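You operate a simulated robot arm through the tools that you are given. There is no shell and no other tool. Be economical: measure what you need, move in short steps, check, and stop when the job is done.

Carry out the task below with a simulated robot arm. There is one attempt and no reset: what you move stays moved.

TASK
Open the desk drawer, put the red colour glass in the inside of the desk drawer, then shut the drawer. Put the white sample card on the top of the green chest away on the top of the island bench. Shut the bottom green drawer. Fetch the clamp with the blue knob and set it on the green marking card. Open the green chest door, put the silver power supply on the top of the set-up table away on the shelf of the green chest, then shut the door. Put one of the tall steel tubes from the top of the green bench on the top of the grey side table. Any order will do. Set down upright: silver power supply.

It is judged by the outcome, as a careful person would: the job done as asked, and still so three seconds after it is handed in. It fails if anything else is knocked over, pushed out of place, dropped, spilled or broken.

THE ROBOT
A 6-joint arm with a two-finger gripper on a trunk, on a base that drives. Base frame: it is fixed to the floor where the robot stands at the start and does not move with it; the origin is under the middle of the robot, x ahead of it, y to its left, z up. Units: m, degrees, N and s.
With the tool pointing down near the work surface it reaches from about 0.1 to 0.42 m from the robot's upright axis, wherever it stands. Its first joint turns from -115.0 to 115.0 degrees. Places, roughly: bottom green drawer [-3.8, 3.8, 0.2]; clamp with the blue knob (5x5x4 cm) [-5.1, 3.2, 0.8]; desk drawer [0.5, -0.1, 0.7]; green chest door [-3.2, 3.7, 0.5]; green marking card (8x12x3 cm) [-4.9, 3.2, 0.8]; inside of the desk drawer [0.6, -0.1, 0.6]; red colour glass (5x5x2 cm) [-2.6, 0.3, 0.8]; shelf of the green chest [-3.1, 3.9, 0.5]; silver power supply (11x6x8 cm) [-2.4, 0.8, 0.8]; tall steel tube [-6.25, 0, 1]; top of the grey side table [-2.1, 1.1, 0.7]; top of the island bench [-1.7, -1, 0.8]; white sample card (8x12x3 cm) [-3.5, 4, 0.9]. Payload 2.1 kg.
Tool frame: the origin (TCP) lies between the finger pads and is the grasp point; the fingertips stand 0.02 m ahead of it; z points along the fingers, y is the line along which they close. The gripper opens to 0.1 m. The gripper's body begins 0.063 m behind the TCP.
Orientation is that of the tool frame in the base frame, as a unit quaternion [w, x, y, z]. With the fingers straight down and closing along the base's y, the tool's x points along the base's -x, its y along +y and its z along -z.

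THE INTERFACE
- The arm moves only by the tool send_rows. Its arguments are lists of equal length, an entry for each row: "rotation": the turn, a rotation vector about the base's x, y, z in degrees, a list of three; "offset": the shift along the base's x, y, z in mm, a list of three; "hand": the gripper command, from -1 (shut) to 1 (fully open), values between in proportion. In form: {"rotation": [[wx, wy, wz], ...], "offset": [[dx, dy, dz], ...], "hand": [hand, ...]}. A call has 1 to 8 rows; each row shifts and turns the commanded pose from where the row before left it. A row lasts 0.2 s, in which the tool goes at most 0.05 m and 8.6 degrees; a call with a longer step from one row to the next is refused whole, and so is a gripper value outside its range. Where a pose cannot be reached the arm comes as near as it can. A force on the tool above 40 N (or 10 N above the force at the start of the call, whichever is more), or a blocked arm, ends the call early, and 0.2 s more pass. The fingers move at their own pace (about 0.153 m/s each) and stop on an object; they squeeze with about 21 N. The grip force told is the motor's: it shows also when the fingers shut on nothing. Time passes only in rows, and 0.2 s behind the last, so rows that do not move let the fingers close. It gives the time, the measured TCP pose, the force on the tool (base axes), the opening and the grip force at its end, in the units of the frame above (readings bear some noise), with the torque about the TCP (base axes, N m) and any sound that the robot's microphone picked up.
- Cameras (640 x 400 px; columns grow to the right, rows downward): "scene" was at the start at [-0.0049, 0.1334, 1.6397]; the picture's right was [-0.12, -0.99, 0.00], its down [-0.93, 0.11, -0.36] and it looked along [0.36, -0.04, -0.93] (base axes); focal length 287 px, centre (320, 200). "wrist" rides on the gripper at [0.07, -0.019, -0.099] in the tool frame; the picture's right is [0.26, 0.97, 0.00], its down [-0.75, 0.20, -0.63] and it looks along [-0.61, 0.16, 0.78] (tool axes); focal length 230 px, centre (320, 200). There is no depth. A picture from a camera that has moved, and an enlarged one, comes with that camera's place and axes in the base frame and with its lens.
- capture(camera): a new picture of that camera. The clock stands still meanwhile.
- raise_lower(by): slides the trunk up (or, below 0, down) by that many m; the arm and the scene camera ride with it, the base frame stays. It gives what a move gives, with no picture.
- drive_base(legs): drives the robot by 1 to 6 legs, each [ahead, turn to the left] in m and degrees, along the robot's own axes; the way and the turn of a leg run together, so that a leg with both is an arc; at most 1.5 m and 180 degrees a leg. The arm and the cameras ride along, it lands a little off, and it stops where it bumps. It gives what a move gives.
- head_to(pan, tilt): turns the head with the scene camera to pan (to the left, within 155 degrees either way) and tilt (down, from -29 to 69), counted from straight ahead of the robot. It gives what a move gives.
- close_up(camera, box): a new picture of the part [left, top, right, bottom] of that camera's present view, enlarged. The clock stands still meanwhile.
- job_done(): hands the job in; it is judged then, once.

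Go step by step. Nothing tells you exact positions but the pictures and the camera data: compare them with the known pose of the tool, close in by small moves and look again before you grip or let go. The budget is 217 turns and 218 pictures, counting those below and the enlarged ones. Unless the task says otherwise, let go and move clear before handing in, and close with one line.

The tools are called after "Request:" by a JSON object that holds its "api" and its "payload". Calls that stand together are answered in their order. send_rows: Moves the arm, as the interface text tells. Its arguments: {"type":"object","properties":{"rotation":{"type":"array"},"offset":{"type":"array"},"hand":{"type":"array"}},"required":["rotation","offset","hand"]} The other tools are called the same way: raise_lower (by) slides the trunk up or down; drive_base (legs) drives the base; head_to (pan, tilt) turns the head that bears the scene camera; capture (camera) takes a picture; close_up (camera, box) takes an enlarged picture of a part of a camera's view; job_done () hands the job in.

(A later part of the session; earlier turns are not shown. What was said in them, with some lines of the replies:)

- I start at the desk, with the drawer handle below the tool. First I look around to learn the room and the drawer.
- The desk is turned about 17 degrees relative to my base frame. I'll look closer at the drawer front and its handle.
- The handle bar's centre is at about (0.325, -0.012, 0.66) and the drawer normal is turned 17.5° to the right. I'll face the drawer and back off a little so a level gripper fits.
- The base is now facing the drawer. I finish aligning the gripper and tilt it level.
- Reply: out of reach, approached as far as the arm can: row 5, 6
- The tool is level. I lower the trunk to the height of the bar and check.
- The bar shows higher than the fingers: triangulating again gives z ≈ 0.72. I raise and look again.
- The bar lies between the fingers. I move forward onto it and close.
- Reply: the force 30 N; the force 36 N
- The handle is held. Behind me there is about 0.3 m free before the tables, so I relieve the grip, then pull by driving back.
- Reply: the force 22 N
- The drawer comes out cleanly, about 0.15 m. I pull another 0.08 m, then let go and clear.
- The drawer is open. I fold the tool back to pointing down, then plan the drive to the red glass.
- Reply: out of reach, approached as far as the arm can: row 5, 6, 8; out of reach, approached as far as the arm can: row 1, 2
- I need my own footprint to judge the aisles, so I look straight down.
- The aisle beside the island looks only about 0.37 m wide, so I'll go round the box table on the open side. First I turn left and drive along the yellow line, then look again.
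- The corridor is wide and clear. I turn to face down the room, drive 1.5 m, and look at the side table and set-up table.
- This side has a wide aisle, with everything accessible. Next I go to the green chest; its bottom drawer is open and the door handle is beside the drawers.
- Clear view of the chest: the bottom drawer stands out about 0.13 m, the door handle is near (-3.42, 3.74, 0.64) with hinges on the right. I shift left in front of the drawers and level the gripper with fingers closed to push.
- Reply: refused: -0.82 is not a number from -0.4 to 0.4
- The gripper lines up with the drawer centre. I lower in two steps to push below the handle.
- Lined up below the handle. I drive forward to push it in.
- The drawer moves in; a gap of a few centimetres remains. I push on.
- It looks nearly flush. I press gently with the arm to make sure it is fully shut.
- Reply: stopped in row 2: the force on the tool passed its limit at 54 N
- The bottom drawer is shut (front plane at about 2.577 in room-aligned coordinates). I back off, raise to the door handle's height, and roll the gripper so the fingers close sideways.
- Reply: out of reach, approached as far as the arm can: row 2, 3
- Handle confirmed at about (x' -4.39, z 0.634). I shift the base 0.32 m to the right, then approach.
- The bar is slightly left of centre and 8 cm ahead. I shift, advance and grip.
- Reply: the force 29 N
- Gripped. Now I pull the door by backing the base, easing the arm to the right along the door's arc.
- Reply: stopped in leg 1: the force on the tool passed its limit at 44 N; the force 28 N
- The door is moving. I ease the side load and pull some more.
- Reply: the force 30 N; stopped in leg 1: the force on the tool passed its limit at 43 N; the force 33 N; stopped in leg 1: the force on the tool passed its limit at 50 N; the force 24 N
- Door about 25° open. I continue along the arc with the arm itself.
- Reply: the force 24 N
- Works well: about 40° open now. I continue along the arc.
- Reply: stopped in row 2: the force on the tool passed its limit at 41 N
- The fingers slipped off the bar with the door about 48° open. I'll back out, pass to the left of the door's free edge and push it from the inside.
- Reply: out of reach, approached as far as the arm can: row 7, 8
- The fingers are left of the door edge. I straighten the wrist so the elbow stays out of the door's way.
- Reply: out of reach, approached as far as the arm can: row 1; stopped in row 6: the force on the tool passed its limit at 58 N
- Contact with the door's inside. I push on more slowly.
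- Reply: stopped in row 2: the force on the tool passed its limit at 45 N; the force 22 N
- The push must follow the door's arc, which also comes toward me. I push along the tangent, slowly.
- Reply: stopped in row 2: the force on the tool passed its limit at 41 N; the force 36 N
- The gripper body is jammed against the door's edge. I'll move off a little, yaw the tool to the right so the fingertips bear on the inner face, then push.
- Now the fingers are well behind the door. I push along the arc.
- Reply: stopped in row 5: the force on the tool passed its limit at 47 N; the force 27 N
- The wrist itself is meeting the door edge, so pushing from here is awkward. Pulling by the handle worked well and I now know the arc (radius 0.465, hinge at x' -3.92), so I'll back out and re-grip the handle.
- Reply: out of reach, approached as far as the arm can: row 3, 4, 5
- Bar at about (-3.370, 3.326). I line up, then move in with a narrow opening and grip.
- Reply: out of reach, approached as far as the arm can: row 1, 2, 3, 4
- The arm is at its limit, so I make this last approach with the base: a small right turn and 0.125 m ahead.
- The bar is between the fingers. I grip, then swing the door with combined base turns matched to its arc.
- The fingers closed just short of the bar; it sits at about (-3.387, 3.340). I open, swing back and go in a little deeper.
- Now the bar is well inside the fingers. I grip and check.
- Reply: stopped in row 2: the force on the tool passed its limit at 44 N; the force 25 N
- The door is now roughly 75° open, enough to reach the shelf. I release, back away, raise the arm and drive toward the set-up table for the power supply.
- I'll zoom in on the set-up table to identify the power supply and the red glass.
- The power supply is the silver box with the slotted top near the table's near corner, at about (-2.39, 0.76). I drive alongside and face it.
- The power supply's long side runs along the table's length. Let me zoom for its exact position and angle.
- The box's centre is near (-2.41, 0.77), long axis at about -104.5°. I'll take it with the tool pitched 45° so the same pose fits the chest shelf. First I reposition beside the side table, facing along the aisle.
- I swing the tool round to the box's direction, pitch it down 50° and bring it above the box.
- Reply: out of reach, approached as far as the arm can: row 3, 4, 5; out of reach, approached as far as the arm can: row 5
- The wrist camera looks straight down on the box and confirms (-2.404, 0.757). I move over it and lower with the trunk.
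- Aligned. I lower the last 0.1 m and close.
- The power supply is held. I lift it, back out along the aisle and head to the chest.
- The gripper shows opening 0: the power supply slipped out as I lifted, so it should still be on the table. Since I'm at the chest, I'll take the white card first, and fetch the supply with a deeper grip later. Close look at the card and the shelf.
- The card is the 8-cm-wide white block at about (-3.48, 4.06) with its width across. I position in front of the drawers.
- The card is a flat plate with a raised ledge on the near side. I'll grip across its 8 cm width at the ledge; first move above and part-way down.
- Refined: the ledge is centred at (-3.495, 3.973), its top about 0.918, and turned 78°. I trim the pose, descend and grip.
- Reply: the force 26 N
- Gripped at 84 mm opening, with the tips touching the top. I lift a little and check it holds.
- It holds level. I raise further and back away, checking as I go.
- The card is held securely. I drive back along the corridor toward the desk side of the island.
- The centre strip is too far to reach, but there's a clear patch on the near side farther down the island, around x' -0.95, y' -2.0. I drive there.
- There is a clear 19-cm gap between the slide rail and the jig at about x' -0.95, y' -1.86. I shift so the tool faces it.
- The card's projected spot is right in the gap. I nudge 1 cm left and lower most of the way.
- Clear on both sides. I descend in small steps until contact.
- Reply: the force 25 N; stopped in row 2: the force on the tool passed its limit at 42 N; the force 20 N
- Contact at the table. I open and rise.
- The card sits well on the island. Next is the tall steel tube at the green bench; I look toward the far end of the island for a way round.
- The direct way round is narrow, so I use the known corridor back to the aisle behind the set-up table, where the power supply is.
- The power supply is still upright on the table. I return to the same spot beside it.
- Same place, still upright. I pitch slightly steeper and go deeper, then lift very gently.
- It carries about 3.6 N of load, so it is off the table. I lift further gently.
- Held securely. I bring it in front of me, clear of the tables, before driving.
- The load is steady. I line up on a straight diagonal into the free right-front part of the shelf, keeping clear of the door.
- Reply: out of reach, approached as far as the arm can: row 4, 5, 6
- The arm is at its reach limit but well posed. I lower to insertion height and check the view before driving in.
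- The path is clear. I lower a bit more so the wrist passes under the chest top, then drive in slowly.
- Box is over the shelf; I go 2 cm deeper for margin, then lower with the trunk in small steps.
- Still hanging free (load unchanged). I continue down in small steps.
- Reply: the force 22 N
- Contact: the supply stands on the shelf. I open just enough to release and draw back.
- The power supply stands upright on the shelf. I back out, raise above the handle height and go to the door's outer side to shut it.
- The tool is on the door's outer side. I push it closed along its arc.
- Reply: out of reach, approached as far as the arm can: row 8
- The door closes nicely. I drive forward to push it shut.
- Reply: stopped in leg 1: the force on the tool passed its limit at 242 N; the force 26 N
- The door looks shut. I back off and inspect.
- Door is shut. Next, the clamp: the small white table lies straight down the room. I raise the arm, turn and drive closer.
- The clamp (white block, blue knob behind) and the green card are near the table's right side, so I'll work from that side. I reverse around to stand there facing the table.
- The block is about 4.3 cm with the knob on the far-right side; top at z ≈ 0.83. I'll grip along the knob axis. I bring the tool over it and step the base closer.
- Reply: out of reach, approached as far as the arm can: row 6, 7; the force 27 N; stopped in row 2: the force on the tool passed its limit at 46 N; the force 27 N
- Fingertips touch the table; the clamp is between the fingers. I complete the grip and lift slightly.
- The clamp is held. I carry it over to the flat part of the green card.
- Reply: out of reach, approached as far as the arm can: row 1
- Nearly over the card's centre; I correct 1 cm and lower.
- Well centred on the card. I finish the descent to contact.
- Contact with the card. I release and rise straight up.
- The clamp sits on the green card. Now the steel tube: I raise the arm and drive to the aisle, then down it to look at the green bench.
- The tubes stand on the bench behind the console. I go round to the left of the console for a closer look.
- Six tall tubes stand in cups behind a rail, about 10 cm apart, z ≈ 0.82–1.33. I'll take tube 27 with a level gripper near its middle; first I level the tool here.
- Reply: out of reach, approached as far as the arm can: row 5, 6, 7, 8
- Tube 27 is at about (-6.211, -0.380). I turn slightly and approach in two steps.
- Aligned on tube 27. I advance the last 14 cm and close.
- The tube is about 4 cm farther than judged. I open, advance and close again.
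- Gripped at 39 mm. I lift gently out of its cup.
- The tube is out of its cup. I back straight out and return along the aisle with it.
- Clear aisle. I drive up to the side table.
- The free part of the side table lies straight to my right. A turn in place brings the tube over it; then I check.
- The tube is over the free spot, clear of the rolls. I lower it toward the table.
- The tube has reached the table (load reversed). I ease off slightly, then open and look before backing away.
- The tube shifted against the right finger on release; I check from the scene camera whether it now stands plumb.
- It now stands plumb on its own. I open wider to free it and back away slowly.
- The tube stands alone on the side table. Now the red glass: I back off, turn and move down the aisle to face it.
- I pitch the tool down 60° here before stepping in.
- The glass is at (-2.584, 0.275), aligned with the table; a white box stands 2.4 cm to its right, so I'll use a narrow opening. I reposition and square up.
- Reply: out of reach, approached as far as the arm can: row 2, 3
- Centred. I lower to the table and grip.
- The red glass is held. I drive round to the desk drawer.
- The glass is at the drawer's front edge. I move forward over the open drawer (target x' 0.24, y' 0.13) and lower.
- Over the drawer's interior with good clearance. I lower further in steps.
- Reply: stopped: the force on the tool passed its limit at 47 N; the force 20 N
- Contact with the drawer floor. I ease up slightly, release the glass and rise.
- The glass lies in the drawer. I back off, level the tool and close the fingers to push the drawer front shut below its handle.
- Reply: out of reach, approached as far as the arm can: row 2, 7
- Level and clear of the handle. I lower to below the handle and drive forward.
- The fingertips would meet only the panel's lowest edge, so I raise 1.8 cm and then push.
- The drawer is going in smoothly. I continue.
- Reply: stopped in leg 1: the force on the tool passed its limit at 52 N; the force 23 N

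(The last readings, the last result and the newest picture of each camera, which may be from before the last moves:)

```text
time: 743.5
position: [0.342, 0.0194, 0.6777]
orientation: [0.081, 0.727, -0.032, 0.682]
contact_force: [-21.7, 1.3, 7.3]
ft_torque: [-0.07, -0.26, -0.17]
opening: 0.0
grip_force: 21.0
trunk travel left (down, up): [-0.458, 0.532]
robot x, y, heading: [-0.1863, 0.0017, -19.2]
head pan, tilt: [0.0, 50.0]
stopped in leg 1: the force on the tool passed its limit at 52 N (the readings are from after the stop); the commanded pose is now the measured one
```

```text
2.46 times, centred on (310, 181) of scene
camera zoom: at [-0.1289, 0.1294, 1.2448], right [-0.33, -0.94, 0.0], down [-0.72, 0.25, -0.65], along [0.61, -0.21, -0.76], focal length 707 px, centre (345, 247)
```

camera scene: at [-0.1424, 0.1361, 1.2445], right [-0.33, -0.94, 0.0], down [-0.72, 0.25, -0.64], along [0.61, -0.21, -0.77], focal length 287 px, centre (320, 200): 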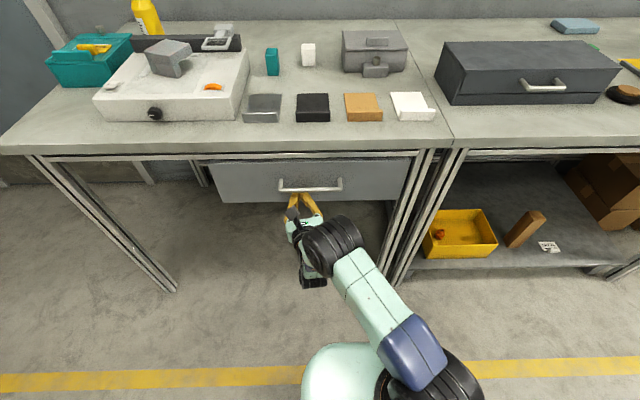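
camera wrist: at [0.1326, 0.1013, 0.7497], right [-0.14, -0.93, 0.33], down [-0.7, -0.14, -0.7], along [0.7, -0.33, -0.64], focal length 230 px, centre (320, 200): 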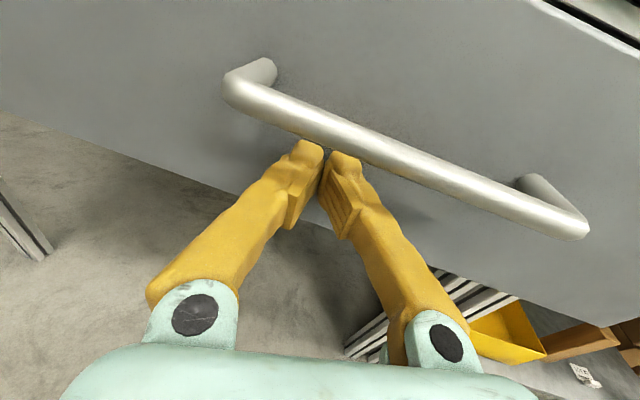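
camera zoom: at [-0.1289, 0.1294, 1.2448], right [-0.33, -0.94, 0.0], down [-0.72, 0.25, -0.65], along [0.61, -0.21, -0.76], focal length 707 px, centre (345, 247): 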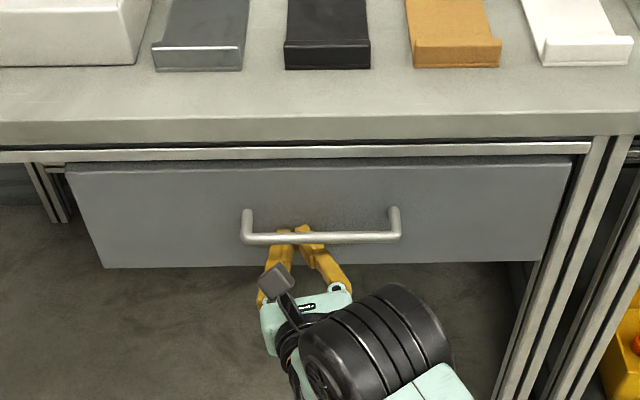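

The drawer is against its stop. I back off, raise the arm and check the drawer plus, from afar, the side table tube.

Request:
{"api": "drive_base", "payload": {"legs": [[-0.22, 0]]}}

Request:
{"api": "raise_lower", "payload": {"by": 0.35}}

Request:
{"api": "capture", "payload": {"camera": "scene"}}

Request:
{"api": "head_to", "payload": {"pan": 150, "tilt": 15}}

Request:
{"api": "capture", "payload": {"camera": "scene"}}

```text
time: 745.1
position: [0.1449, 0.0877, 0.6745]
orientation: [0.084, 0.729, -0.033, 0.678]
contact_force: [-0.2, -0.6, 0.6]
ft_torque: [0.03, 0.0, 0.0]
opening: 0.0003
grip_force: 21.1
trunk travel left (down, up): [-0.458, 0.532]
robot x, y, heading: [-0.3859, 0.0727, -19.3]
head pan, tilt: [0.0, 50.0]
```

```text
time: 748.5
position: [0.1463, 0.0878, 1.0246]
orientation: [0.084, 0.73, -0.033, 0.678]
contact_force: [1.1, -0.3, -0.3]
ft_torque: [0.0, -0.02, 0.02]
opening: 0.0
grip_force: 20.6
trunk travel left (down, up): [-0.808, 0.182]
robot x, y, heading: [-0.387, 0.0714, -19.6]
head pan, tilt: [0.0, 50.0]
```

```text
36 pictures are left
camera scene: at [-0.3221, 0.1993, 1.5945], right [-0.33, -0.94, 0.0], down [-0.72, 0.26, -0.64], along [0.61, -0.21, -0.77], focal length 287 px, centre (320, 200)
```

scene: 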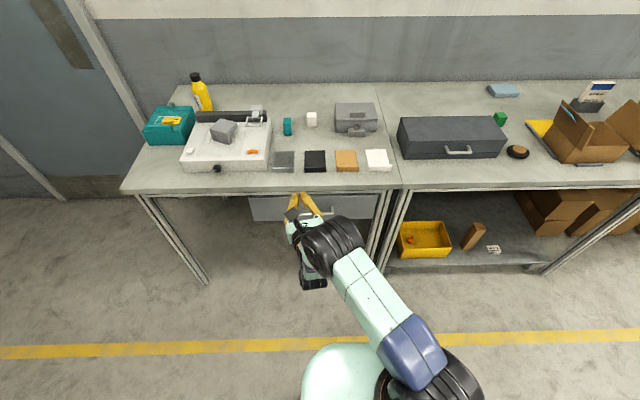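

```text
time: 750.9
position: [0.1456, 0.0873, 1.0238]
orientation: [0.083, 0.729, -0.033, 0.679]
contact_force: [-0.4, 0.0, 0.0]
ft_torque: [0.05, -0.01, 0.02]
opening: 0.0
grip_force: 21.2
trunk travel left (down, up): [-0.808, 0.182]
robot x, y, heading: [-0.3834, 0.0731, -19.3]
head pan, tilt: [150.0, 15.0]
```

```text
35 pictures are left
camera scene: at [-0.4553, 0.2961, 1.6482], right [0.76, 0.65, 0.0], down [0.17, -0.2, -0.97], along [-0.63, 0.73, -0.26], focal length 287 px, centre (320, 200)
```

scene: 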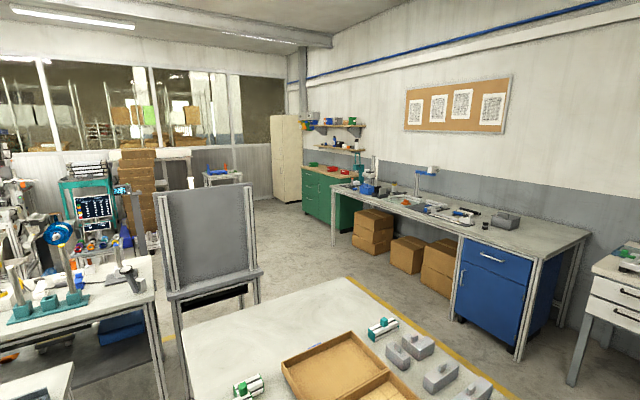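

Everything checks out: the drawer and the chest are closed, and the white cap of the tube shows it still standing behind the panel. The arm is clear and empty, so I hand in.

Request:
{"api": "job_done", "payload": {}}

```text
The job is handed in.
```

The job is handed in with all six parts done; the desk drawer, the bottom green drawer and the chest door are all shut. My first lift of the silver power supply slipped, but it stayed upright on the table and I later set it upright on the chest shelf.
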